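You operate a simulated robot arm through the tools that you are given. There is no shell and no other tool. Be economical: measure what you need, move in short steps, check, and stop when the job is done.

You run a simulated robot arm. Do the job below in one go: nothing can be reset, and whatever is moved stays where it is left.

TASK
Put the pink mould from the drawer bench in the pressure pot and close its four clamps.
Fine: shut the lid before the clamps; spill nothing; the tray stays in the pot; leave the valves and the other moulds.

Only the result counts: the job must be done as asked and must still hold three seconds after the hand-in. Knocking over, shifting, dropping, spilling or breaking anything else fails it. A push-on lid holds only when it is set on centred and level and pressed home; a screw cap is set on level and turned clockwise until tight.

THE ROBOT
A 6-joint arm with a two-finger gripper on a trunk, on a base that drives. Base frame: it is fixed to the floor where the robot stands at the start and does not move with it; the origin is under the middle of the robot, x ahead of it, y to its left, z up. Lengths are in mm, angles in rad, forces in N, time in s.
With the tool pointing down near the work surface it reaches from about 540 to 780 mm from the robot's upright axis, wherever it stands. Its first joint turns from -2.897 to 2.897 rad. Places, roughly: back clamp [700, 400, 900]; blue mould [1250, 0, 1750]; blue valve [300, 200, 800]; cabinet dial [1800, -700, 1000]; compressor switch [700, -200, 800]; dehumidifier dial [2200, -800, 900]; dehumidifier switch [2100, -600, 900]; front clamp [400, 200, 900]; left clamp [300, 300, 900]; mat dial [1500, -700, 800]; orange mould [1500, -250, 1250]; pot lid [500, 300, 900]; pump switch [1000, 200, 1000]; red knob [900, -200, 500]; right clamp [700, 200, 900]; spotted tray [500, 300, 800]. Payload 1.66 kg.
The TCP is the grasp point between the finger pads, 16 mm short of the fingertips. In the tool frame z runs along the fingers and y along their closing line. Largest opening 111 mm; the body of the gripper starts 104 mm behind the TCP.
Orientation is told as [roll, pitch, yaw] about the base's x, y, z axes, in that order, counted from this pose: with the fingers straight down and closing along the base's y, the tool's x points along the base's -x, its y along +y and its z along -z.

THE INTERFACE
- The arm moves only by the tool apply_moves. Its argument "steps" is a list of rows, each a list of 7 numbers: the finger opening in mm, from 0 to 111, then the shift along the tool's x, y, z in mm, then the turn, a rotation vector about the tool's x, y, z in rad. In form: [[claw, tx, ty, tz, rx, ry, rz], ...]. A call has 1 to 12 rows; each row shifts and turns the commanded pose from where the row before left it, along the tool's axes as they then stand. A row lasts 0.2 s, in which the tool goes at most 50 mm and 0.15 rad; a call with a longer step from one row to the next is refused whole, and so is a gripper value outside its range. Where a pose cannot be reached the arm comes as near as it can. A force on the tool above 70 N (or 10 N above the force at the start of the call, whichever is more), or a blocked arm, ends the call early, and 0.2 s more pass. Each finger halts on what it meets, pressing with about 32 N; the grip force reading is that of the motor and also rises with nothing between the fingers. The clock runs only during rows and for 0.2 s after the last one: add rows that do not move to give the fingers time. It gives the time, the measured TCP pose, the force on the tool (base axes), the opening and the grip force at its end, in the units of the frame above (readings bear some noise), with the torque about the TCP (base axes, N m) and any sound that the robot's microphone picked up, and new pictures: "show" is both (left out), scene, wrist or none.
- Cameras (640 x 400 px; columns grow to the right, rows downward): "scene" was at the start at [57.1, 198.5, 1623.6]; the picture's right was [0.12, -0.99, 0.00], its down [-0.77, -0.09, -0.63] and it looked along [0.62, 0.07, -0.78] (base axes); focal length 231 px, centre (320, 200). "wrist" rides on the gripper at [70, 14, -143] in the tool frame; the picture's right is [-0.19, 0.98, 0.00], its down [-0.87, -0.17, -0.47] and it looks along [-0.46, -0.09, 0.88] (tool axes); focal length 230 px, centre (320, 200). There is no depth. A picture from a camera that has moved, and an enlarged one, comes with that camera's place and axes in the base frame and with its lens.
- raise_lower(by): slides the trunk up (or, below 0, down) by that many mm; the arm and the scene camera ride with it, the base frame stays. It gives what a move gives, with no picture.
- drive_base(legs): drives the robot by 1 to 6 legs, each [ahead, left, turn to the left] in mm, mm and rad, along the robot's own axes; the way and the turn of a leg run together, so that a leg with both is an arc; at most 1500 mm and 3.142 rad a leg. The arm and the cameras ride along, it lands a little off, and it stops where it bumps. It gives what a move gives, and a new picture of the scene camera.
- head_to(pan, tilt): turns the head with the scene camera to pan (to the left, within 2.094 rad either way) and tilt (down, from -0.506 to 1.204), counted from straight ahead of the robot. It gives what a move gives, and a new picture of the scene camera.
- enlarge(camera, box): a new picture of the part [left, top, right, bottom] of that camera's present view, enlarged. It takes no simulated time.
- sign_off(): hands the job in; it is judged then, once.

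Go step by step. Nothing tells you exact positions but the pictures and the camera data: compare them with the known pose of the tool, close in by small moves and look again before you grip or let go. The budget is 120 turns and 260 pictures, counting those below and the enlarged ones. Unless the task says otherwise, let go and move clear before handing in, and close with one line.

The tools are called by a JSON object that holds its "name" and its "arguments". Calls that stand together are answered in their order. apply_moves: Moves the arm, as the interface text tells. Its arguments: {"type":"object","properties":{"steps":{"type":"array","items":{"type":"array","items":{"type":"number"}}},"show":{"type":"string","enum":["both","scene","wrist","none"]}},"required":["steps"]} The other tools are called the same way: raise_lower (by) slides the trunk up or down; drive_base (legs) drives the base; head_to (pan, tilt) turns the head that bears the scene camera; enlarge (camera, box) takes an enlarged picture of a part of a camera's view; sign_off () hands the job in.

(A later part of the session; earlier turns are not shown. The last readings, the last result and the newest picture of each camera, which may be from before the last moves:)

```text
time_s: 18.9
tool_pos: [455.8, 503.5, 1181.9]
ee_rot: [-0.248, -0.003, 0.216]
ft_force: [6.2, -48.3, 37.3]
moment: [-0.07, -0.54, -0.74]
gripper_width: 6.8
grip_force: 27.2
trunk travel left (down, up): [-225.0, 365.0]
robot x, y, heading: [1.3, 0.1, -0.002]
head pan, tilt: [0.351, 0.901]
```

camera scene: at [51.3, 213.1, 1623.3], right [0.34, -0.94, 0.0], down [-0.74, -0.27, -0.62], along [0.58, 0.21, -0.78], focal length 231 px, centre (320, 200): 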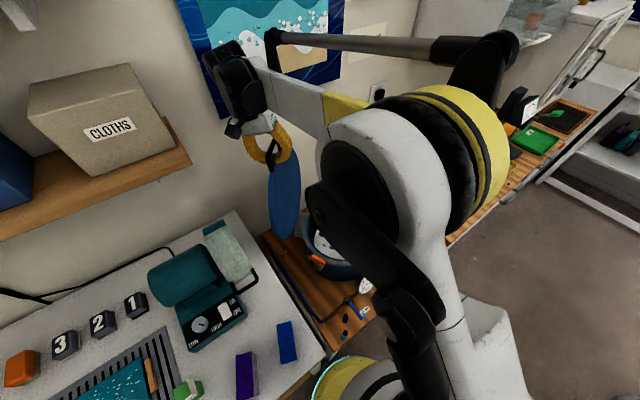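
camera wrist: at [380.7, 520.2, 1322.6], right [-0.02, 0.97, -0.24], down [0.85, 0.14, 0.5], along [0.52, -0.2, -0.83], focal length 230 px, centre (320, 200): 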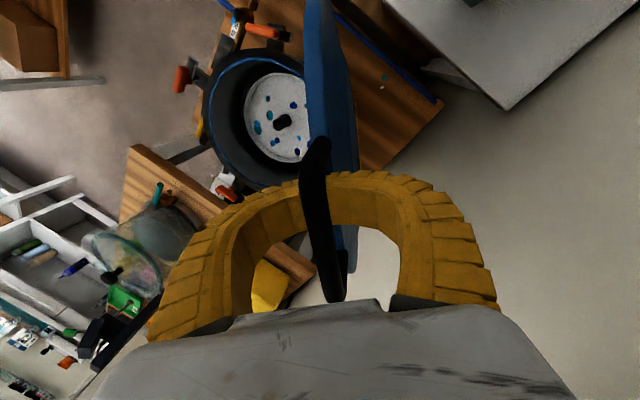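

It met its stop. I ease back, open the fingers and lift off.

{"name": "apply_moves", "arguments": {"steps": [[0, 0, -12, -4, 0, 0, 0], [60, 0, 0, 0, 0, 0, 0], [60, 0, 0, 0, 0, 0, 0], [60, 0, 0, -40, 0, 0, 0], [60, 0, 0, -40, 0, 0, 0], [60, 0, -20, -40, 0, 0, 0]], "show": "both"}}

```text
time_s: 20.3
tool_pos: [454.2, 513.2, 1305.2]
ee_rot: [-0.249, 0.001, 0.22]
ft_force: [-0.6, -0.8, 0.7]
moment: [0.0, -0.02, 0.02]
gripper_width: 62.0
grip_force: 1.4
trunk travel left (down, up): [-225.0, 365.0]
robot x, y, heading: [-1.1, -1.3, 0.001]
head pan, tilt: [0.351, 0.901]
camera scene: at [52.3, 214.5, 1623.0], right [0.34, -0.94, 0.0], down [-0.74, -0.27, -0.62], along [0.58, 0.21, -0.78], focal length 231 px, centre (320, 200)
camera wrist: at [376.5, 543.4, 1439.4], right [-0.02, 0.97, -0.24], down [0.85, 0.14, 0.5], along [0.52, -0.2, -0.83], focal length 230 px, centre (320, 200)
```

scene: 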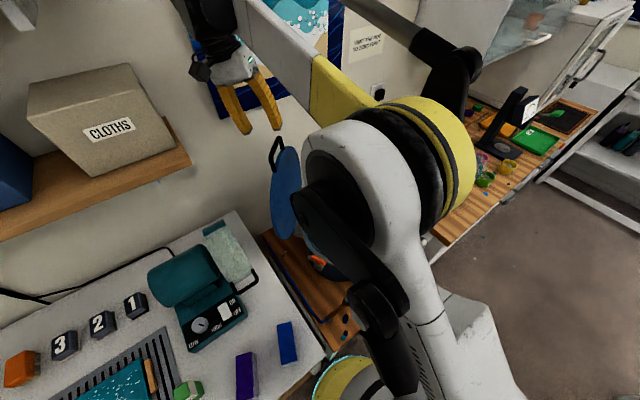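
wrist: 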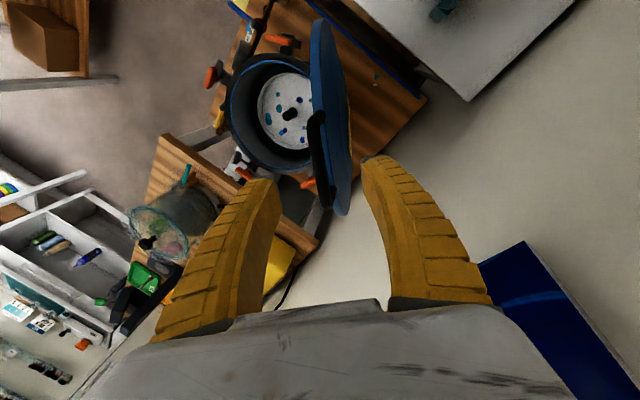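

The lid stays open. Let me inspect the pot's inside and clamps from here.

{"name": "enlarge", "arguments": {"camera": "wrist", "box": [190, 10, 350, 210]}}

```text
2.00 times, centred on (270, 110) of wrist
camera zoom: at [376.5, 543.4, 1439.4], right [-0.02, 0.97, -0.24], down [0.85, 0.14, 0.5], along [0.52, -0.2, -0.83], focal length 460 px, centre (420, 380)
```

zoom: 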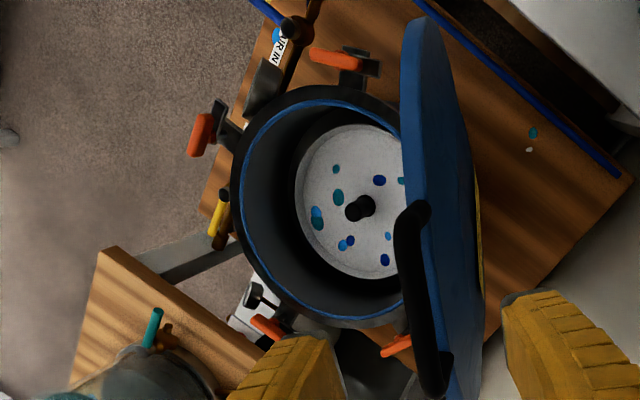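

The pot is open, tray inside with a black centre knob. Next I retract the arm and look along the aisle before driving to the mould.

{"name": "apply_moves", "arguments": {"steps": [[60, 0, 0, -45, -0.15, 0, 0], [60, 0, -20, -40, -0.1, 0, 0.1], [60, 0, -40, 0, 0, 0, 0.12], [60, 0, -50, 0, 0, 0, 0], [60, 0, -50, 0, 0, 0, 0], [60, 0, -50, 0, 0, 0, 0], [60, 0, -50, 0, 0, 0, 0], [60, 0, -50, 0, 0, 0, 0], [60, 0, -50, 0, 0, 0, 0], [60, 0, -50, 0, 0, 0, 0]], "show": "none"}}

{"name": "head_to", "arguments": {"pan": -1.0, "tilt": 0.8}}

```text
time_s: 22.5
tool_pos: [462.6, 118.7, 1389.4]
ee_rot: [0.001, -0.005, -0.002]
ft_force: [-0.7, 0.1, -1.0]
moment: [0.0, 0.0, 0.02]
gripper_width: 62.3
grip_force: 1.4
trunk travel left (down, up): [-225.0, 365.0]
robot x, y, heading: [-1.7, 0.5, -0.0]
head pan, tilt: [0.351, 0.901]
```

```text
time_s: 24.0
tool_pos: [462.2, 119.5, 1389.1]
ee_rot: [0.002, -0.005, 0.002]
ft_force: [-0.2, 0.7, 0.0]
moment: [-0.01, 0.03, 0.03]
gripper_width: 62.2
grip_force: 1.5
trunk travel left (down, up): [-225.0, 365.0]
robot x, y, heading: [-0.6, -1.6, -0.002]
head pan, tilt: [-1.0, 0.799]
camera scene: at [25.2, 121.7, 1630.8], right [-0.84, -0.54, 0.0], down [-0.39, 0.6, -0.7], along [0.38, -0.59, -0.72], focal length 231 px, centre (320, 200)
```

scene: 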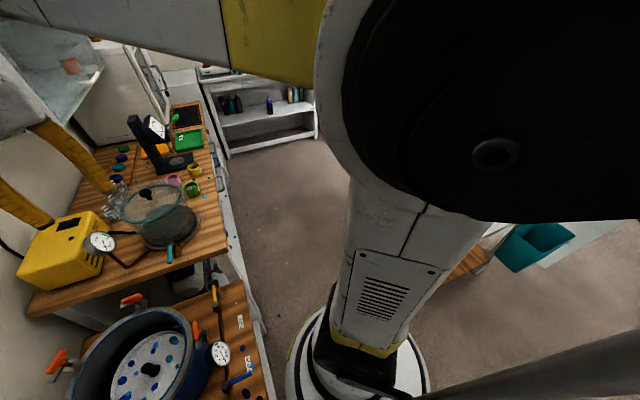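

The aisle is clear; the pink cup is near (1045,-195). I drive out to stand about 600 mm from it and turn to face the bench.

{"name": "drive_base", "arguments": {"legs": [[380, -400, 0], [390, -325, 0], [0, 0, 0.9]]}}

{"name": "head_to", "arguments": {"pan": 0.1, "tilt": 0.85}}

```text
time_s: 32.1
tool_pos: [964.5, -283.9, 1388.4]
ee_rot: [0.003, -0.006, 0.904]
ft_force: [0.4, -0.3, 0.1]
moment: [0.03, 0.02, -0.04]
gripper_width: 61.7
grip_force: 1.7
trunk travel left (down, up): [-225.0, 365.0]
robot x, y, heading: [769.3, -721.0, 0.904]
head pan, tilt: [-1.0, 0.799]
camera scene: at [692.0, -626.7, 1630.8], right [-0.1, -1.0, 0.0], down [-0.71, 0.07, -0.7], along [0.69, -0.07, -0.72], focal length 231 px, centre (320, 200)
```

scene: 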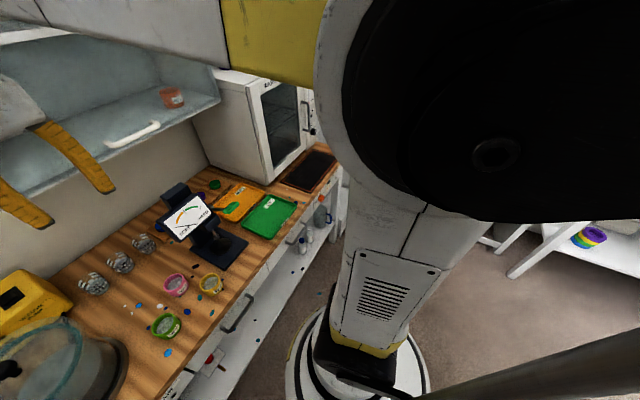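

```text
time_s: 33.4
tool_pos: [964.9, -283.8, 1389.6]
ee_rot: [0.002, -0.006, 0.901]
ft_force: [0.0, 0.2, -0.2]
moment: [0.01, 0.0, 0.0]
gripper_width: 61.9
grip_force: 0.8
trunk travel left (down, up): [-225.0, 365.0]
robot x, y, heading: [772.0, -725.9, 0.905]
head pan, tilt: [0.099, 0.85]
camera scene: at [654.1, -553.0, 1626.8], right [0.84, -0.54, 0.0], down [-0.41, -0.63, -0.66], along [0.36, 0.56, -0.75], focal length 231 px, centre (320, 200)
```

scene: 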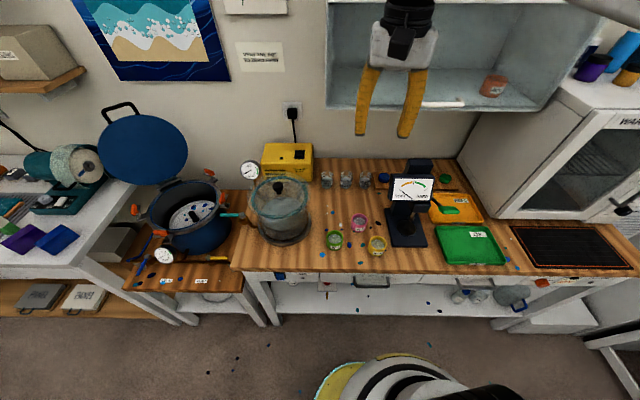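

Good overview. I zoom in on the moulds.

{"name": "enlarge", "arguments": {"camera": "scene", "box": [310, 190, 430, 265]}}

{"name": "enlarge", "arguments": {"camera": "wrist", "box": [160, 0, 480, 320]}}

```text
5.33 times, centred on (370, 228) of scene
camera zoom: at [654.1, -553.0, 1626.8], right [0.84, -0.54, 0.0], down [-0.41, -0.63, -0.66], along [0.36, 0.56, -0.75], focal length 1233 px, centre (53, 53)
```

zoom: 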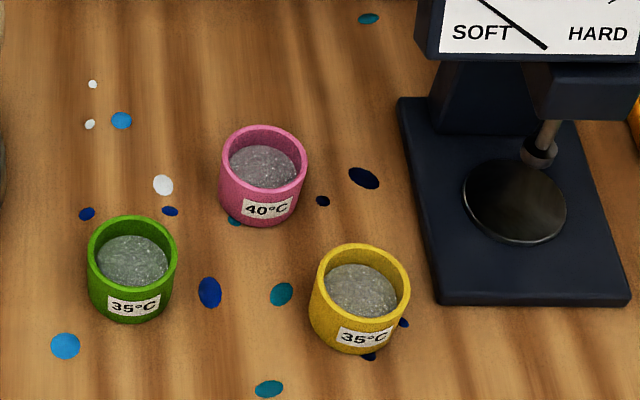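

```text
1.25 times, centred on (320, 160) of wrist
camera zoom: at [910.6, -332.8, 1530.9], right [-0.65, 0.76, 0.0], down [0.67, 0.57, 0.48], along [0.36, 0.31, -0.88], focal length 288 px, centre (320, 250)
```

zoom: 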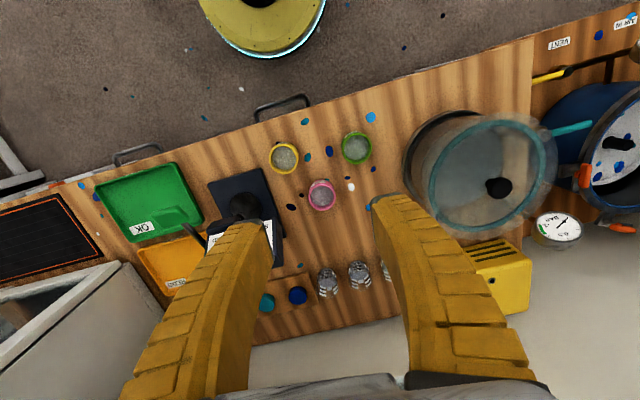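

The pink cup is ~64 mm wide, with room for the fingers along the bench. I move above it, lower down, and look with the wrist camera.

{"name": "apply_moves", "arguments": {"steps": [[100, -35, -10, 30, 0, 0, 0], [100, -35, -10, 30, 0, 0, 0], [100, -35, 0, 35, 0, 0, 0], [100, 0, 0, 50, 0, 0, 0], [100, 0, 0, 50, 0, 0, 0], [100, 0, 0, 40, 0, 0, 0]], "show": "wrist"}}

{"name": "enlarge", "arguments": {"camera": "wrist", "box": [240, 80, 400, 220]}}

```text
time_s: 34.8
tool_pos: [1046.5, -213.1, 1153.8]
ee_rot: [0.002, -0.007, 0.903]
ft_force: [0.1, 0.2, -0.7]
moment: [-0.01, 0.01, 0.02]
gripper_width: 100.5
grip_force: 0.5
trunk travel left (down, up): [-225.0, 365.0]
robot x, y, heading: [775.3, -716.5, 0.902]
head pan, tilt: [0.099, 0.85]
camera wrist: at [993.0, -262.6, 1296.2], right [-0.65, 0.76, 0.0], down [0.67, 0.57, 0.48], along [0.36, 0.31, -0.88], focal length 230 px, centre (320, 200)
```

wrist: 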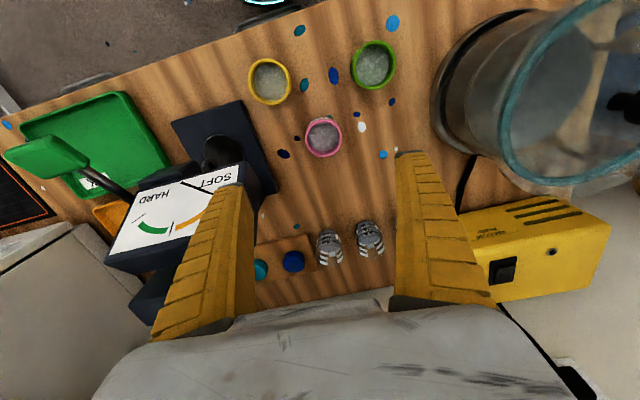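

```text
2.86 times, centred on (320, 150) of wrist
camera zoom: at [993.0, -262.6, 1296.2], right [-0.65, 0.76, 0.0], down [0.67, 0.57, 0.48], along [0.36, 0.31, -0.88], focal length 657 px, centre (320, 343)
```

zoom: 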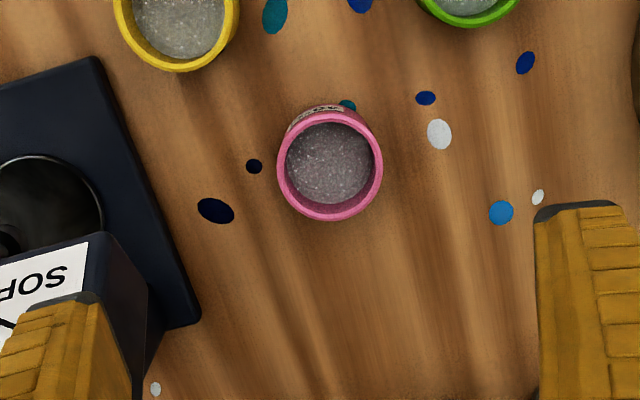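

The hardness tester beside it is tall (~1100), so I'll turn the gripper about 77° so its closing axis runs between the yellow and green cups, well away from the tester.

{"name": "apply_moves", "arguments": {"steps": [[90, 0, 0, -40, 0, 0, 0], [90, -19, 0, 0, 0, 0, 0.15], [90, 0, 0, 0, 0, 0, 0.15], [90, 0, 0, 0, 0, 0, 0.15], [90, 0, 0, 0, 0, 0, 0.15], [90, 0, 0, 0, 0, 0, 0.15], [90, 0, 0, 0, 0, 0, 0.15], [90, 0, 0, 0, 0, 0, 0.15], [90, 0, 0, 0, 0, 0, 0.15], [90, 0, 0, 40, 0, 0, 0.15], [90, 0, 0, 40, 0, 0, 0]], "show": "both"}}

{"name": "enlarge", "arguments": {"camera": "wrist", "box": [200, 60, 440, 210]}}

```text
time_s: 37.2
tool_pos: [1057.9, -196.7, 1112.8]
ee_rot: [0.005, 0.001, -0.45]
ft_force: [-0.6, -0.3, -0.6]
moment: [-0.03, 0.0, -0.03]
gripper_width: 91.2
grip_force: 0.6
trunk travel left (down, up): [-225.0, 365.0]
robot x, y, heading: [771.7, -722.1, 0.901]
head pan, tilt: [0.099, 0.85]
camera scene: at [654.2, -552.4, 1626.7], right [0.84, -0.54, 0.0], down [-0.4, -0.63, -0.66], along [0.36, 0.56, -0.75], focal length 231 px, centre (320, 200)
camera wrist: at [1000.9, -156.9, 1256.3], right [0.6, 0.8, 0.0], down [0.71, -0.53, 0.47], along [0.38, -0.28, -0.88], focal length 230 px, centre (320, 200)
```

scene: 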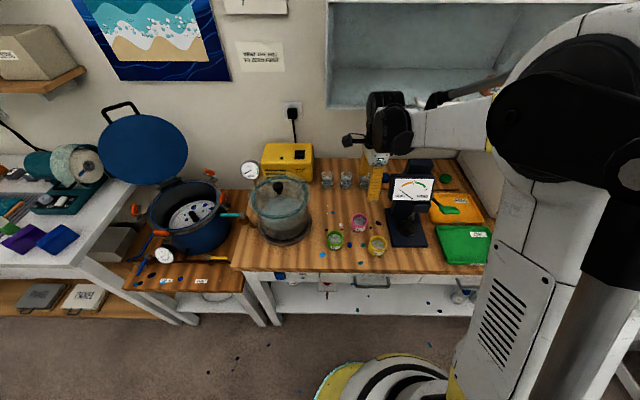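
wrist: 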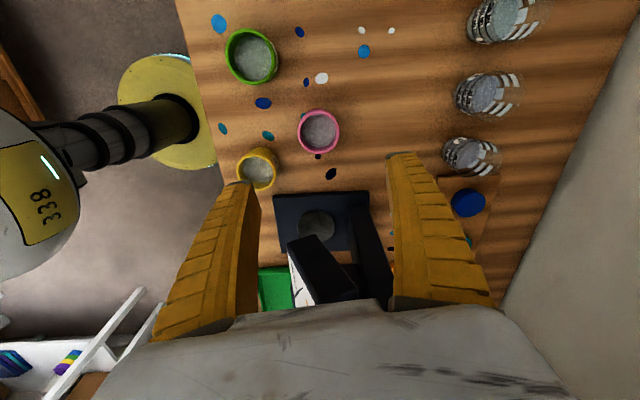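

```text
2.67 times, centred on (320, 135) of wrist
camera zoom: at [1000.9, -156.9, 1256.3], right [0.6, 0.8, 0.0], down [0.71, -0.53, 0.47], along [0.38, -0.28, -0.88], focal length 614 px, centre (320, 373)
```

zoom: 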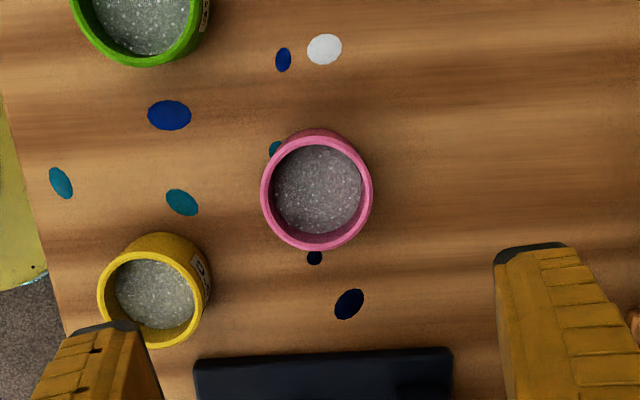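

Good clearance now on all sides. I centre, rotate slightly more, and descend to just over the cup.

{"name": "apply_moves", "arguments": {"steps": [[90, -4, -3, 40, 0, 0, 0], [90, 0, 0, 40, 0, 0, 0.13], [90, 0, 0, 45, 0, 0, 0], [90, 0, 0, 20, 0, 0, 0]], "show": "both"}}

{"name": "enlarge", "arguments": {"camera": "wrist", "box": [200, 100, 440, 250]}}

{"name": "enlarge", "arguments": {"camera": "scene", "box": [300, 150, 460, 270]}}

```text
time_s: 38.2
tool_pos: [1060.4, -200.6, 969.8]
ee_rot: [0.007, 0.0, -0.578]
ft_force: [0.5, 0.2, -0.7]
moment: [-0.02, 0.03, 0.01]
gripper_width: 90.9
grip_force: 0.9
trunk travel left (down, up): [-225.0, 365.0]
robot x, y, heading: [771.8, -717.5, 0.898]
head pan, tilt: [0.099, 0.85]
camera scene: at [654.1, -552.8, 1626.8], right [0.84, -0.54, 0.0], down [-0.4, -0.63, -0.66], along [0.36, 0.56, -0.75], focal length 231 px, centre (320, 200)
camera wrist: at [1008.8, -154.7, 1111.6], right [0.69, 0.72, 0.0], down [0.63, -0.61, 0.47], along [0.34, -0.32, -0.88], focal length 230 px, centre (320, 200)
```

scene: 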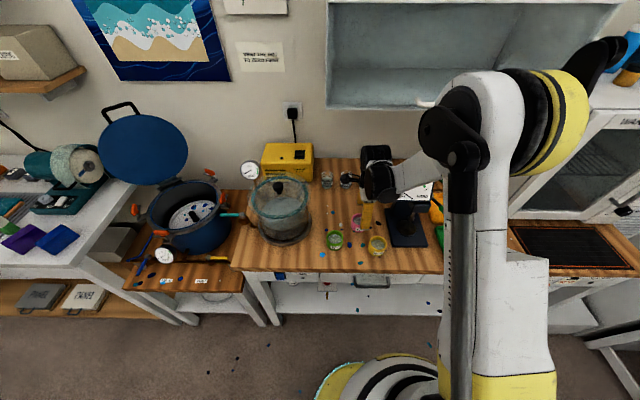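
wrist: 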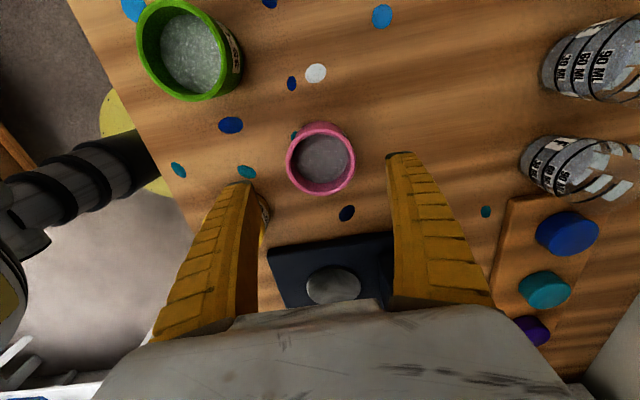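

```text
2.67 times, centred on (320, 175) of wrist
camera zoom: at [1008.8, -154.7, 1111.6], right [0.69, 0.72, 0.0], down [0.63, -0.61, 0.47], along [0.34, -0.32, -0.88], focal length 614 px, centre (320, 267)
```

zoom: 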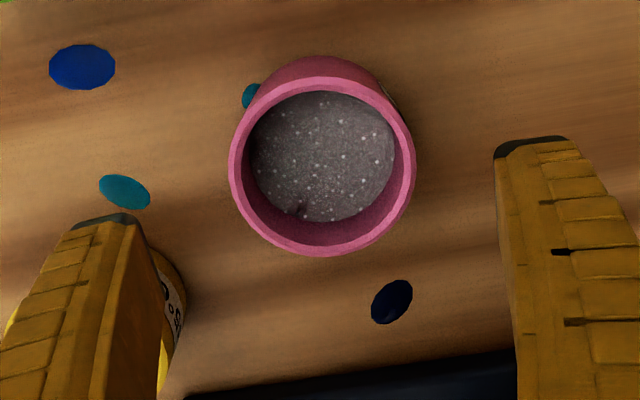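

```text
3.33 times, centred on (380, 210) of scene
camera zoom: at [654.1, -552.8, 1626.8], right [0.84, -0.54, 0.0], down [-0.4, -0.63, -0.66], along [0.36, 0.56, -0.75], focal length 770 px, centre (120, 167)
```

zoom: 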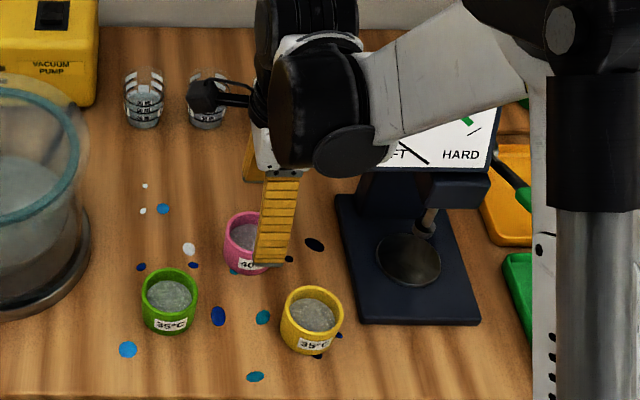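

Centred within 2 mm. I descend to grip height.

{"name": "apply_moves", "arguments": {"steps": [[90, 0, -2, 35, 0, 0, 0], [90, 0, 0, 30, 0, 0, 0]], "show": "wrist"}}

{"name": "enlarge", "arguments": {"camera": "scene", "box": [310, 190, 430, 265]}}

```text
time_s: 38.8
tool_pos: [1058.3, -203.1, 904.3]
ee_rot: [0.006, 0.0, -0.576]
ft_force: [0.4, 0.2, 0.1]
moment: [0.0, -0.01, -0.01]
gripper_width: 90.9
grip_force: 1.1
trunk travel left (down, up): [-225.0, 365.0]
robot x, y, heading: [771.8, -720.7, 0.9]
head pan, tilt: [0.099, 0.85]
camera wrist: at [1007.4, -155.8, 1047.2], right [0.69, 0.72, 0.0], down [0.63, -0.61, 0.47], along [0.34, -0.32, -0.88], focal length 230 px, centre (320, 200)
```

wrist: 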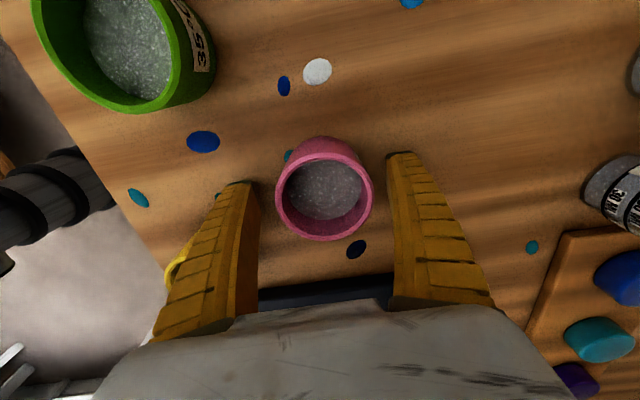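

```text
5.33 times, centred on (370, 228) of scene
camera zoom: at [654.2, -552.5, 1626.7], right [0.84, -0.54, 0.0], down [-0.4, -0.63, -0.66], along [0.36, 0.56, -0.75], focal length 1233 px, centre (53, 53)
```

zoom: 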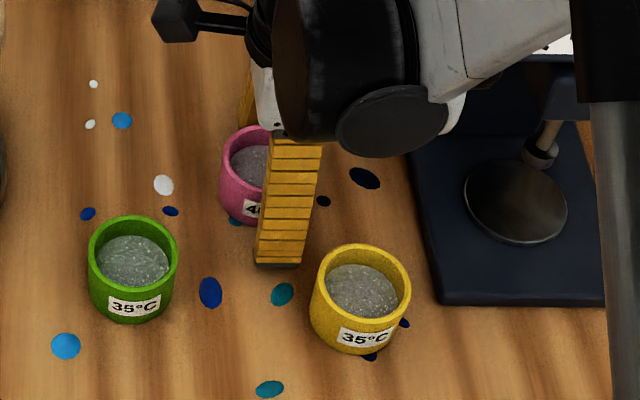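

The cup is about 40 mm tall, so the fingers are nearly low enough. I go 8 mm lower and close gently.

{"name": "apply_moves", "arguments": {"steps": [[90, 0, 1, 8, 0, 0, 0], [76, 0, 0, 0, 0, 0, 0], [70, 0, 0, 0, 0, 0, 0], [64, 0, 0, 0, 0, 0, 0], [58, 0, 0, 0, 0, 0, 0], [50, 0, 0, 0, 0, 0, 0], [50, 0, 0, 0, 0, 0, 0]], "show": "wrist"}}

```text
time_s: 40.4
tool_pos: [1059.1, -202.7, 897.0]
ee_rot: [0.005, 0.002, -0.575]
ft_force: [0.4, 0.8, 8.2]
moment: [0.2, 0.08, 0.01]
gripper_width: 52.9
grip_force: 32.1
trunk travel left (down, up): [-225.0, 365.0]
robot x, y, heading: [770.0, -720.1, 0.901]
head pan, tilt: [0.099, 0.85]
camera wrist: at [1007.8, -155.8, 1039.9], right [0.69, 0.72, 0.01], down [0.63, -0.61, 0.47], along [0.34, -0.32, -0.88], focal length 230 px, centre (320, 200)
```

wrist: 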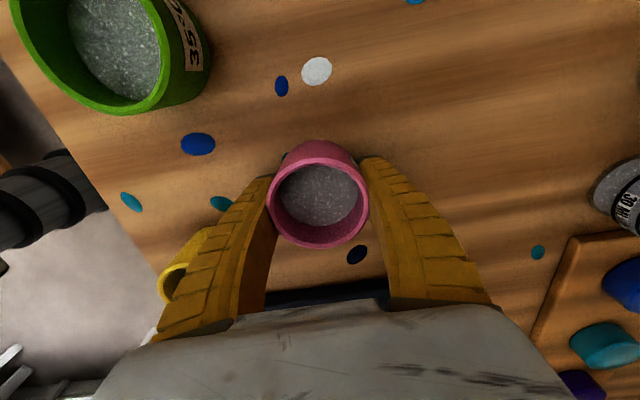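

The cup is gripped (53 mm). Lifting straight up, gently at first.

{"name": "apply_moves", "arguments": {"steps": [[50, 0, 0, -6, 0, 0, 0], [50, 0, 0, -14, 0, 0, 0], [50, 0, 0, -20, 0, 0, 0], [50, 0, 0, -25, 0, 0, 0], [50, 0, 0, -25, 0, 0, 0], [50, 0, 0, -30, 0, 0, 0], [50, 0, 0, -30, 0, 0, 0], [50, 0, 0, -30, 0, 0, 0], [50, 0, 0, -30, 0, 0, 0], [50, 0, 0, -30, 0, 0, 0]], "show": "both"}}

```text
time_s: 42.6
tool_pos: [1058.9, -203.5, 1136.4]
ee_rot: [0.003, 0.001, -0.575]
ft_force: [-0.7, -0.7, -0.5]
moment: [0.0, 0.02, 0.0]
gripper_width: 52.8
grip_force: 32.0
trunk travel left (down, up): [-225.0, 365.0]
robot x, y, heading: [773.3, -718.9, 0.903]
head pan, tilt: [0.099, 0.85]
camera scene: at [653.8, -553.3, 1626.8], right [0.84, -0.54, 0.0], down [-0.4, -0.63, -0.66], along [0.36, 0.56, -0.75], focal length 231 px, centre (320, 200)
camera wrist: at [1007.2, -156.9, 1278.9], right [0.69, 0.72, 0.01], down [0.63, -0.61, 0.47], along [0.34, -0.32, -0.88], focal length 230 px, centre (320, 200)
```

scene: 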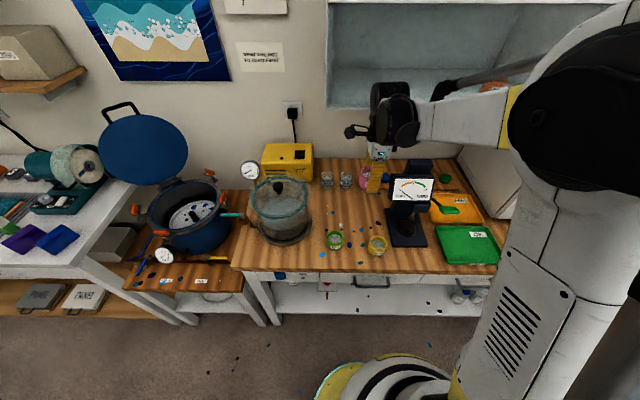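
wrist: 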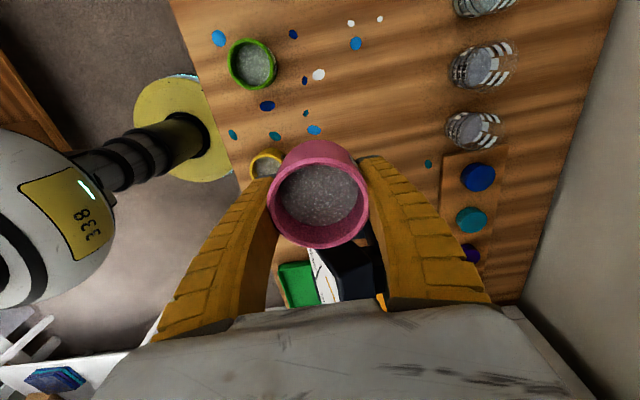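

The pink cup is held level. I raise it above everything and drive sideways along the bench to the pot.

{"name": "apply_moves", "arguments": {"steps": [[50, 0, 0, -35, 0, 0, 0], [50, 0, 0, -35, 0, 0, 0], [50, 0, 0, -35, 0, 0, 0], [50, 0, 0, -35, 0, 0, 0], [50, 0, 0, -30, 0, 0, 0]], "show": "none"}}

{"name": "drive_base", "arguments": {"legs": [[0, 375, 0], [0, 375, 0]]}}

{"name": "enlarge", "arguments": {"camera": "wrist", "box": [0, 0, 640, 400]}}

```text
time_s: 43.8
tool_pos: [1059.8, -203.8, 1306.8]
ee_rot: [0.006, 0.0, -0.577]
ft_force: [0.7, 0.6, -0.8]
moment: [0.03, 0.0, 0.0]
gripper_width: 52.4
grip_force: 31.9
trunk travel left (down, up): [-225.0, 365.0]
robot x, y, heading: [770.9, -715.8, 0.902]
head pan, tilt: [0.099, 0.85]
```

```text
time_s: 48.2
tool_pos: [466.6, 260.4, 1305.9]
ee_rot: [0.003, 0.0, -0.572]
ft_force: [-0.6, 0.4, -1.8]
moment: [-0.04, -0.02, -0.02]
gripper_width: 52.5
grip_force: 32.0
trunk travel left (down, up): [-225.0, 365.0]
robot x, y, heading: [184.5, -260.9, 0.901]
head pan, tilt: [0.099, 0.85]
camera scene: at [63.3, -90.5, 1626.7], right [0.85, -0.53, 0.0], down [-0.4, -0.64, -0.66], along [0.35, 0.56, -0.75], focal length 231 px, centre (320, 200)
```

scene: 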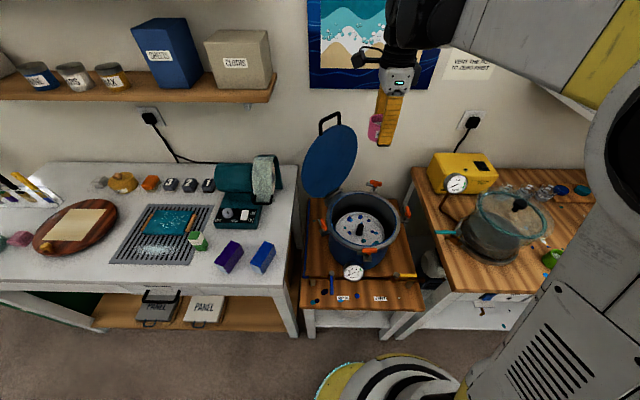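

```text
1.00 times, centred on (320, 200) of wrist (not enlarged: the box is as wide or as high as the picture)
camera zoom: at [415.6, 307.5, 1448.1], right [0.69, 0.72, 0.0], down [0.64, -0.61, 0.47], along [0.34, -0.32, -0.88], focal length 230 px, centre (320, 200)
```

zoom: 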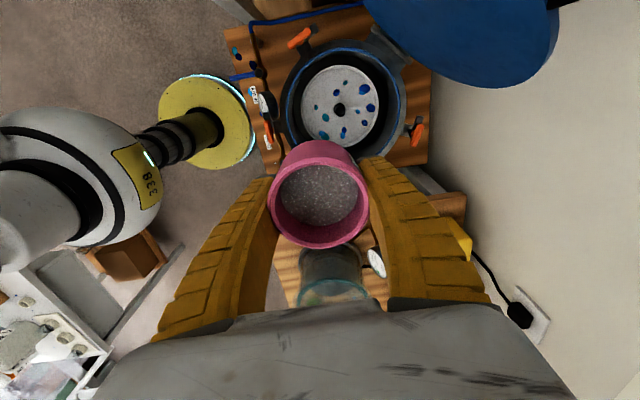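

I zoom in on the pot from both cameras to locate the tray and clamps.

{"name": "enlarge", "arguments": {"camera": "scene", "box": [290, 160, 450, 300]}}

{"name": "enlarge", "arguments": {"camera": "wrist", "box": [240, 20, 440, 170]}}

```text
2.86 times, centred on (370, 230) of scene
camera zoom: at [63.3, -90.5, 1626.7], right [0.85, -0.53, 0.0], down [-0.4, -0.64, -0.66], along [0.35, 0.56, -0.75], focal length 660 px, centre (177, 114)
```

zoom: 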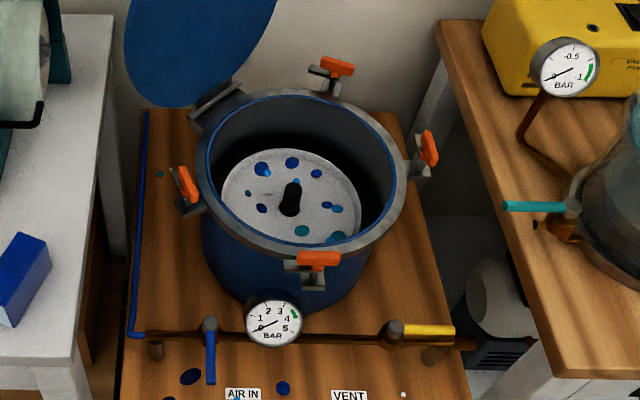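

```text
2.67 times, centred on (340, 95) of wrist
camera zoom: at [415.6, 307.5, 1448.1], right [0.69, 0.72, 0.0], down [0.64, -0.61, 0.47], along [0.34, -0.32, -0.88], focal length 614 px, centre (267, 480)
```

zoom: 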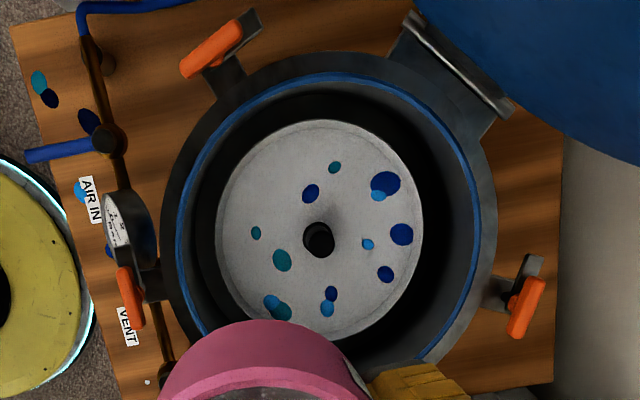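

The tray's knob is near (504,295); I'll set the cup to its right, about 58 mm from the knob, with fingers tangential. Moving over and part-way down.

{"name": "apply_moves", "arguments": {"steps": [[50, -20, 14, 0, 0, 0, 0], [50, -25, 18, 10, 0, 0, 0], [50, -25, 17, 20, 0, 0, 0], [50, 0, 0, 35, 0, 0, 0], [50, 0, 0, 35, 0, 0, 0], [50, 0, 0, 35, 0, 0, 0], [50, 0, 0, 35, 0, 0, 0], [50, 0, 0, 35, 0, 0, 0], [50, 0, 0, 35, 0, 0, 0], [50, 0, 0, 35, 0, 0, 0], [50, 0, 0, 25, 0, 0, 0]], "show": "both"}}

{"name": "enlarge", "arguments": {"camera": "wrist", "box": [200, 0, 520, 200]}}

{"name": "enlarge", "arguments": {"camera": "scene", "box": [290, 140, 450, 280]}}

```text
time_s: 50.6
tool_pos: [554.4, 266.1, 1006.0]
ee_rot: [0.005, -0.001, -0.569]
ft_force: [-0.1, -0.6, -0.7]
moment: [-0.02, -0.03, 0.0]
gripper_width: 52.5
grip_force: 31.8
trunk travel left (down, up): [-225.0, 365.0]
robot x, y, heading: [180.7, -256.1, 0.907]
head pan, tilt: [0.099, 0.85]
camera scene: at [64.2, -90.7, 1626.8], right [0.85, -0.53, 0.0], down [-0.4, -0.64, -0.66], along [0.35, 0.56, -0.75], focal length 231 px, centre (320, 200)
camera wrist: at [502.3, 312.0, 1148.2], right [0.69, 0.72, 0.0], down [0.64, -0.61, 0.47], along [0.34, -0.32, -0.88], focal length 230 px, centre (320, 200)
```

scene: 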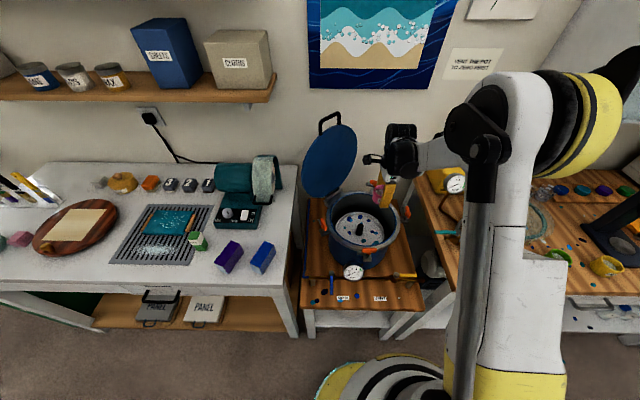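
wrist: 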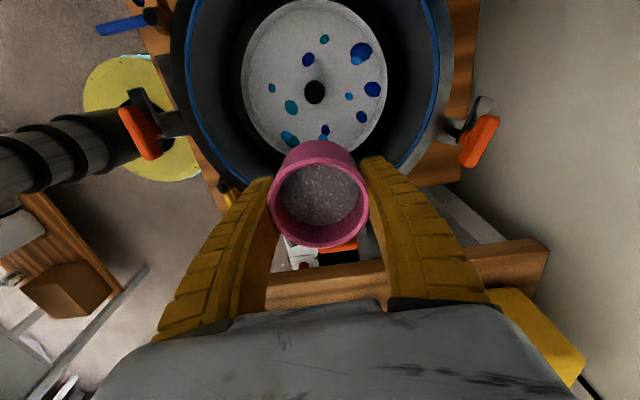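

```text
2.00 times, centred on (360, 100) of wrist
camera zoom: at [502.3, 312.0, 1148.2], right [0.69, 0.72, 0.0], down [0.64, -0.61, 0.47], along [0.34, -0.32, -0.88], focal length 460 px, centre (240, 400)
```

zoom: 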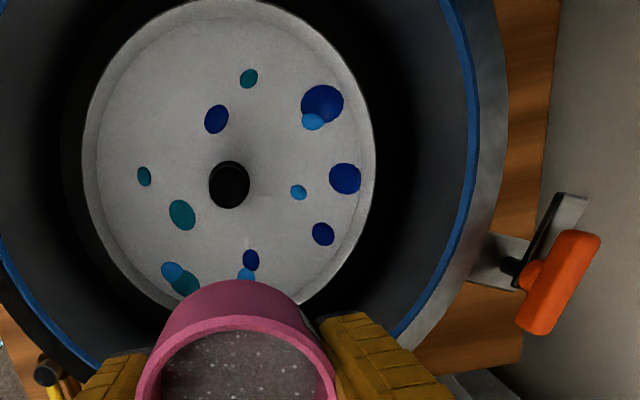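

```text
2.86 times, centred on (370, 210) of scene
camera zoom: at [64.2, -90.7, 1626.8], right [0.85, -0.53, 0.0], down [-0.4, -0.64, -0.66], along [0.35, 0.56, -0.75], focal length 660 px, centre (177, 171)
```

zoom: 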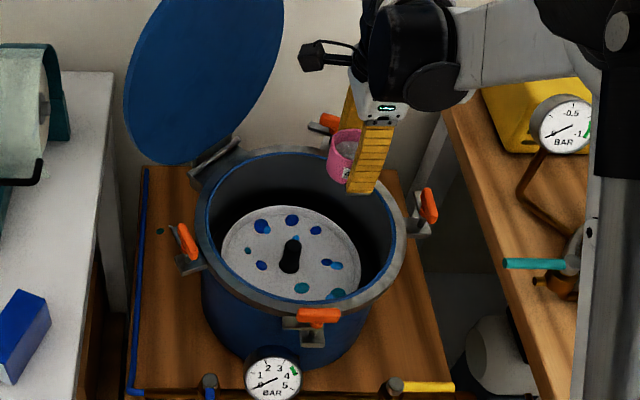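

Knob at about (511,296); the cup is 53 mm from it. I shift 4 mm further out and go down into the pot.

{"name": "apply_moves", "arguments": {"steps": [[50, -4, 0, 30, 0, 0, 0], [50, 0, 0, 30, 0, 0, 0], [50, 0, 0, 30, 0, 0, 0], [50, 0, 0, 30, 0, 0, 0], [50, 0, 0, 20, 0, 0, 0]], "show": "wrist"}}

{"name": "enlarge", "arguments": {"camera": "scene", "box": [310, 170, 430, 260]}}

```text
time_s: 51.8
tool_pos: [558.5, 263.7, 865.4]
ee_rot: [0.004, 0.001, -0.57]
ft_force: [-0.2, 0.6, 0.1]
moment: [-0.06, 0.02, 0.0]
gripper_width: 52.7
grip_force: 31.7
trunk travel left (down, up): [-225.0, 365.0]
robot x, y, heading: [181.2, -256.6, 0.907]
head pan, tilt: [0.099, 0.85]
camera wrist: at [506.5, 310.0, 1007.8], right [0.69, 0.72, 0.0], down [0.64, -0.61, 0.47], along [0.34, -0.32, -0.88], focal length 230 px, centre (320, 200)
```

wrist: 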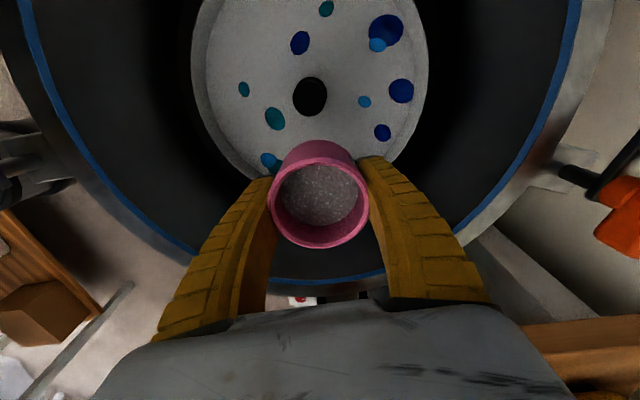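

```text
4.44 times, centred on (370, 215) of scene
camera zoom: at [64.2, -90.8, 1626.8], right [0.85, -0.53, 0.0], down [-0.4, -0.64, -0.66], along [0.35, 0.56, -0.75], focal length 1027 px, centre (98, 133)
```

zoom: 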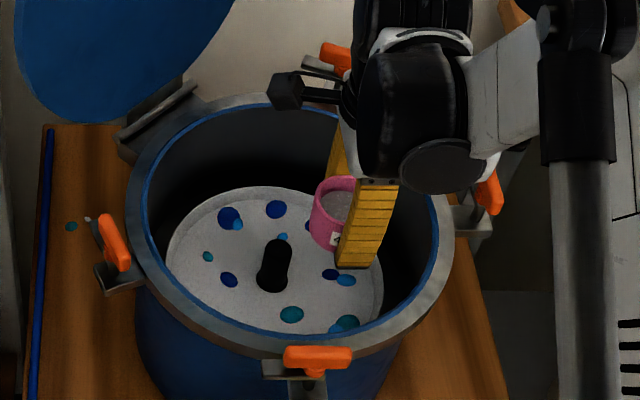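

The landing spot lies on the tray between knob and edge. I lower to just above and then feel for contact.

{"name": "apply_moves", "arguments": {"steps": [[50, 0, 0, 20, 0, 0, 0], [50, 0, 0, 18, 0, 0, 0], [50, 0, 0, 5, 0, 0, 0]], "show": "wrist"}}

{"name": "enlarge", "arguments": {"camera": "scene", "box": [310, 170, 430, 260]}}

```text
time_s: 52.6
tool_pos: [556.8, 264.7, 822.6]
ee_rot: [0.004, 0.0, -0.571]
ft_force: [0.4, -0.5, -1.3]
moment: [-0.01, 0.01, -0.04]
gripper_width: 52.8
grip_force: 31.7
trunk travel left (down, up): [-225.0, 365.0]
robot x, y, heading: [180.6, -258.4, 0.904]
head pan, tilt: [0.099, 0.85]
camera wrist: at [505.7, 310.5, 965.0], right [0.69, 0.72, 0.0], down [0.64, -0.61, 0.47], along [0.34, -0.32, -0.88], focal length 230 px, centre (320, 200)
```

wrist: 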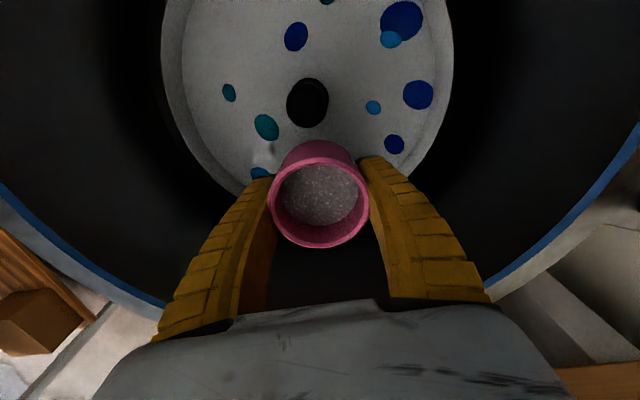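

```text
4.44 times, centred on (370, 215) of scene
camera zoom: at [64.0, -91.0, 1626.8], right [0.85, -0.53, 0.0], down [-0.4, -0.64, -0.66], along [0.35, 0.56, -0.75], focal length 1027 px, centre (98, 133)
```

zoom: 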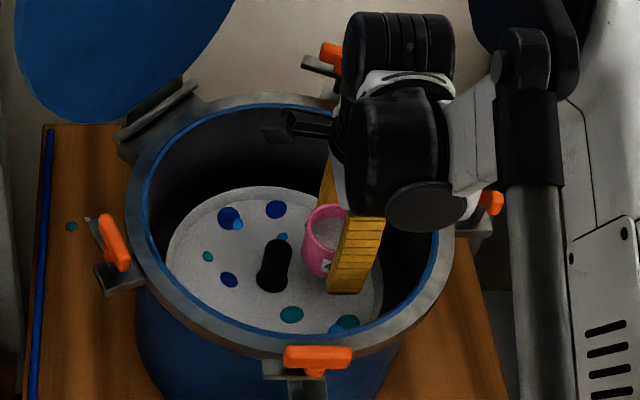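

No contact yet. Continuing down in small steps.

{"name": "apply_moves", "arguments": {"steps": [[50, 0, 0, 6, 0, 0, 0], [50, 0, 0, 6, 0, 0, 0], [50, 0, 0, 4, 0, 0, 0]], "show": "none"}}

{"name": "enlarge", "arguments": {"camera": "scene", "box": [340, 190, 420, 250]}}

```text
time_s: 53.4
tool_pos: [558.1, 264.6, 807.2]
ee_rot: [0.005, 0.0, -0.571]
ft_force: [-0.1, -0.2, -1.7]
moment: [-0.02, -0.01, 0.0]
gripper_width: 52.7
grip_force: 31.8
trunk travel left (down, up): [-225.0, 365.0]
robot x, y, heading: [182.9, -258.3, 0.908]
head pan, tilt: [0.099, 0.85]
```

```text
6.67 times, centred on (380, 220) of scene
camera zoom: at [64.0, -91.0, 1626.8], right [0.85, -0.53, 0.0], down [-0.4, -0.64, -0.66], along [0.35, 0.56, -0.75], focal length 1541 px, centre (-80, 67)
```

zoom: 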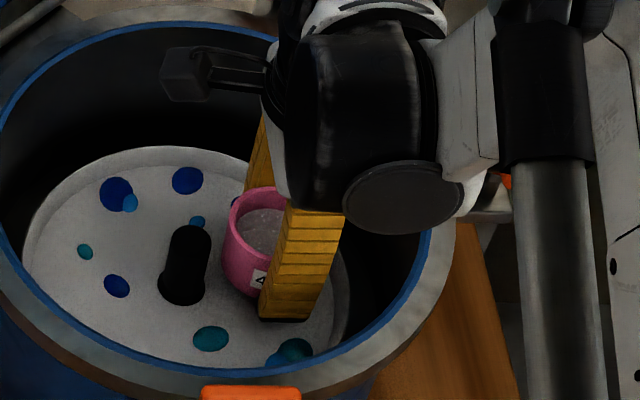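

{"name": "apply_moves", "arguments": {"steps": [[50, 0, 0, 5, 0, 0, 0], [50, 0, 0, 5, 0, 0, 0]], "show": "none"}}

{"name": "apply_moves", "arguments": {"steps": [[50, 0, 0, 4, 0, 0, 0]], "show": "none"}}

{"name": "apply_moves", "arguments": {"steps": [[50, 0, 0, 4, 0, 0, 0]], "show": "wrist"}}

{"name": "enlarge", "arguments": {"camera": "scene", "box": [340, 190, 420, 250]}}

```text
time_s: 54.0
tool_pos: [557.7, 263.6, 796.1]
ee_rot: [0.006, 0.0, -0.572]
ft_force: [-0.1, -0.5, -0.8]
moment: [-0.02, 0.02, 0.02]
gripper_width: 52.8
grip_force: 31.8
trunk travel left (down, up): [-225.0, 365.0]
robot x, y, heading: [183.4, -257.5, 0.91]
head pan, tilt: [0.099, 0.85]
```

```text
time_s: 54.4
tool_pos: [557.4, 264.1, 792.4]
ee_rot: [0.004, -0.002, -0.569]
ft_force: [-0.3, 0.1, -1.4]
moment: [0.02, -0.01, -0.02]
gripper_width: 52.6
grip_force: 32.0
trunk travel left (down, up): [-225.0, 365.0]
robot x, y, heading: [179.9, -257.9, 0.909]
head pan, tilt: [0.099, 0.85]
```

```text
time_s: 54.8
tool_pos: [557.5, 263.5, 789.4]
ee_rot: [0.004, 0.001, -0.571]
ft_force: [-1.2, -0.2, -1.0]
moment: [0.01, -0.01, -0.01]
gripper_width: 52.6
grip_force: 32.0
trunk travel left (down, up): [-225.0, 365.0]
robot x, y, heading: [184.0, -259.7, 0.907]
head pan, tilt: [0.099, 0.85]
camera wrist: at [505.8, 310.7, 931.6], right [0.69, 0.72, 0.0], down [0.64, -0.61, 0.47], along [0.34, -0.32, -0.88], focal length 230 px, centre (320, 200)
```

wrist: 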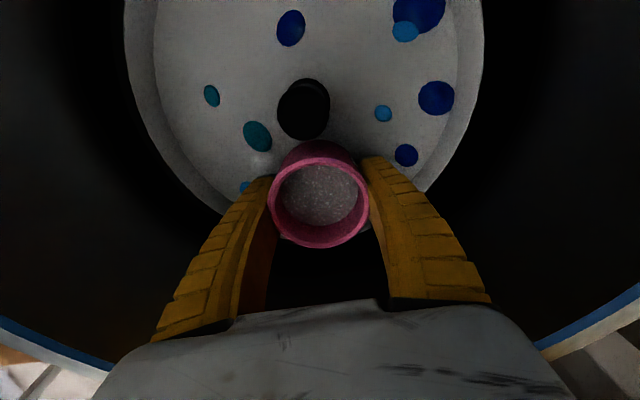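

```text
6.67 times, centred on (380, 220) of scene
camera zoom: at [64.0, -90.9, 1626.8], right [0.85, -0.53, 0.0], down [-0.4, -0.64, -0.66], along [0.35, 0.56, -0.75], focal length 1541 px, centre (-80, 67)
```

zoom: 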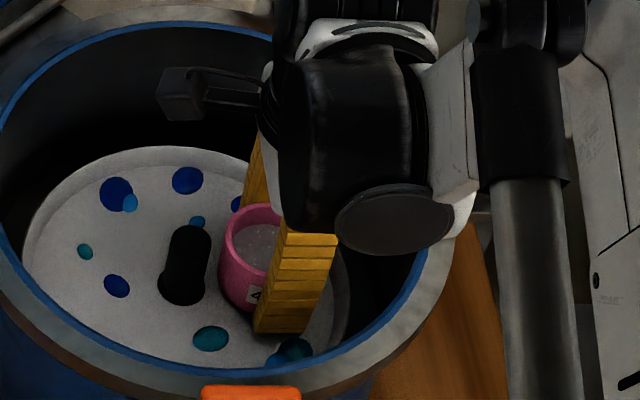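

Still no contact; the tray is a shallow dish, so I shift 6 mm inward to stay clear of its lip and go on down.

{"name": "apply_moves", "arguments": {"steps": [[50, 6, 0, 0, 0, 0, 0], [50, 0, 0, 4, 0, 0, 0]], "show": "none"}}

{"name": "apply_moves", "arguments": {"steps": [[50, 0, 0, 4, 0, 0, 0]], "show": "none"}}

{"name": "apply_moves", "arguments": {"steps": [[50, 0, 0, 3, 0, 0, 0]], "show": "wrist"}}

{"name": "enlarge", "arguments": {"camera": "scene", "box": [340, 190, 420, 250]}}

```text
time_s: 55.4
tool_pos: [551.8, 266.9, 784.5]
ee_rot: [0.006, 0.0, -0.569]
ft_force: [0.1, -1.0, -0.4]
moment: [0.0, 0.0, -0.01]
gripper_width: 52.2
grip_force: 32.1
trunk travel left (down, up): [-225.0, 365.0]
robot x, y, heading: [180.4, -257.7, 0.906]
head pan, tilt: [0.099, 0.85]
```

```text
time_s: 55.8
tool_pos: [553.1, 265.7, 780.4]
ee_rot: [0.007, -0.001, -0.571]
ft_force: [0.6, -0.6, -2.0]
moment: [0.01, -0.03, -0.02]
gripper_width: 52.4
grip_force: 31.7
trunk travel left (down, up): [-225.0, 365.0]
robot x, y, heading: [180.3, -257.4, 0.905]
head pan, tilt: [0.099, 0.85]
```

```text
time_s: 56.2
tool_pos: [552.8, 268.0, 779.0]
ee_rot: [0.006, -0.001, -0.571]
ft_force: [0.8, 1.5, 13.0]
moment: [0.24, -0.18, 0.01]
gripper_width: 52.5
grip_force: 32.4
trunk travel left (down, up): [-225.0, 365.0]
robot x, y, heading: [182.1, -258.9, 0.904]
head pan, tilt: [0.099, 0.85]
camera wrist: at [500.5, 313.9, 921.6], right [0.69, 0.72, 0.01], down [0.64, -0.61, 0.47], along [0.34, -0.32, -0.88], focal length 230 px, centre (320, 200)
```

wrist: 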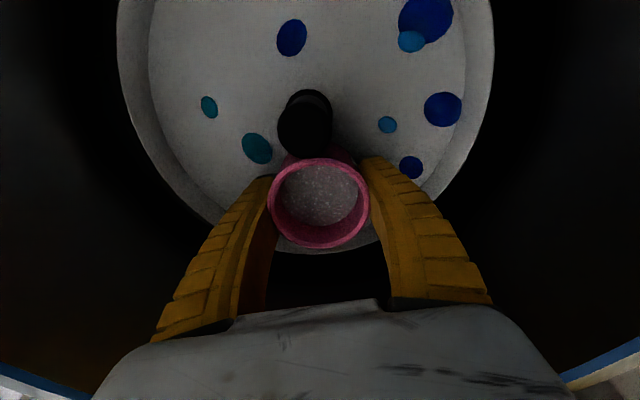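

```text
6.67 times, centred on (380, 220) of scene
camera zoom: at [63.4, -91.9, 1627.0], right [0.85, -0.53, 0.0], down [-0.4, -0.63, -0.66], along [0.35, 0.56, -0.75], focal length 1541 px, centre (-80, 67)
```

zoom: 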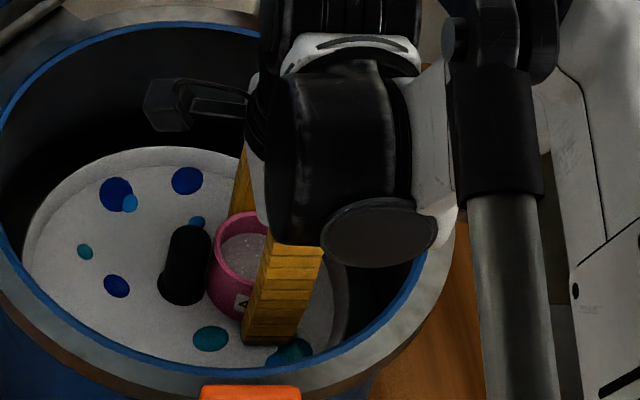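

Contact with the tray felt at TCP z≈779. I open the fingers slowly and rise straight up.

{"name": "apply_moves", "arguments": {"steps": [[54, 0, 0, 0, 0, 0, 0], [56, 0, 0, 0, 0, 0, 0], [60, 0, 0, 0, 0, 0, 0], [66, 0, 0, 0, 0, 0, 0], [70, 0, 0, 0, 0, 0, 0], [72, 0, 0, -10, 0, 0, 0], [74, 0, 0, -20, 0, 0, 0], [74, 0, 0, -25, 0, 0, 0]], "show": "wrist"}}

{"name": "enlarge", "arguments": {"camera": "scene", "box": [340, 190, 420, 250]}}

```text
time_s: 58.0
tool_pos: [552.2, 268.0, 831.9]
ee_rot: [0.004, 0.0, -0.572]
ft_force: [-0.2, 0.0, 0.2]
moment: [-0.03, 0.04, -0.02]
gripper_width: 75.8
grip_force: 1.1
trunk travel left (down, up): [-225.0, 365.0]
robot x, y, heading: [183.7, -256.3, 0.911]
head pan, tilt: [0.099, 0.85]
camera wrist: at [500.4, 313.5, 975.3], right [0.69, 0.72, 0.01], down [0.64, -0.61, 0.47], along [0.34, -0.32, -0.88], focal length 230 px, centre (320, 200)
```

wrist: 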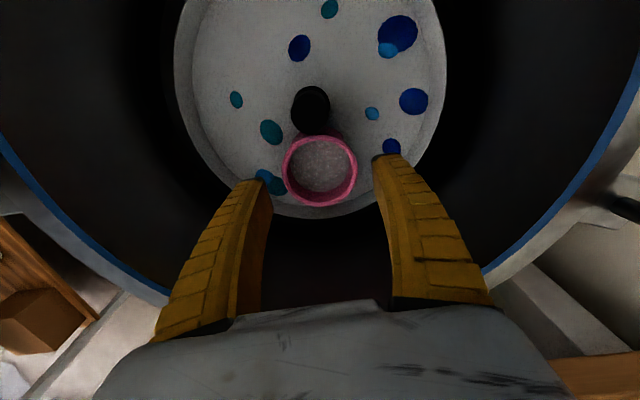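

```text
6.67 times, centred on (380, 220) of scene
camera zoom: at [63.7, -91.4, 1626.8], right [0.85, -0.53, 0.0], down [-0.4, -0.63, -0.66], along [0.35, 0.56, -0.75], focal length 1541 px, centre (-80, 67)
```

zoom: 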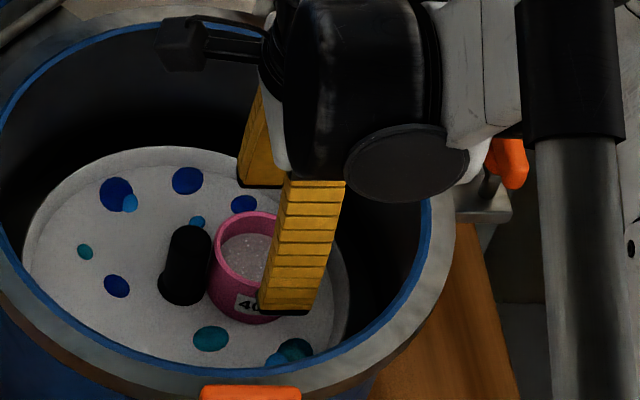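

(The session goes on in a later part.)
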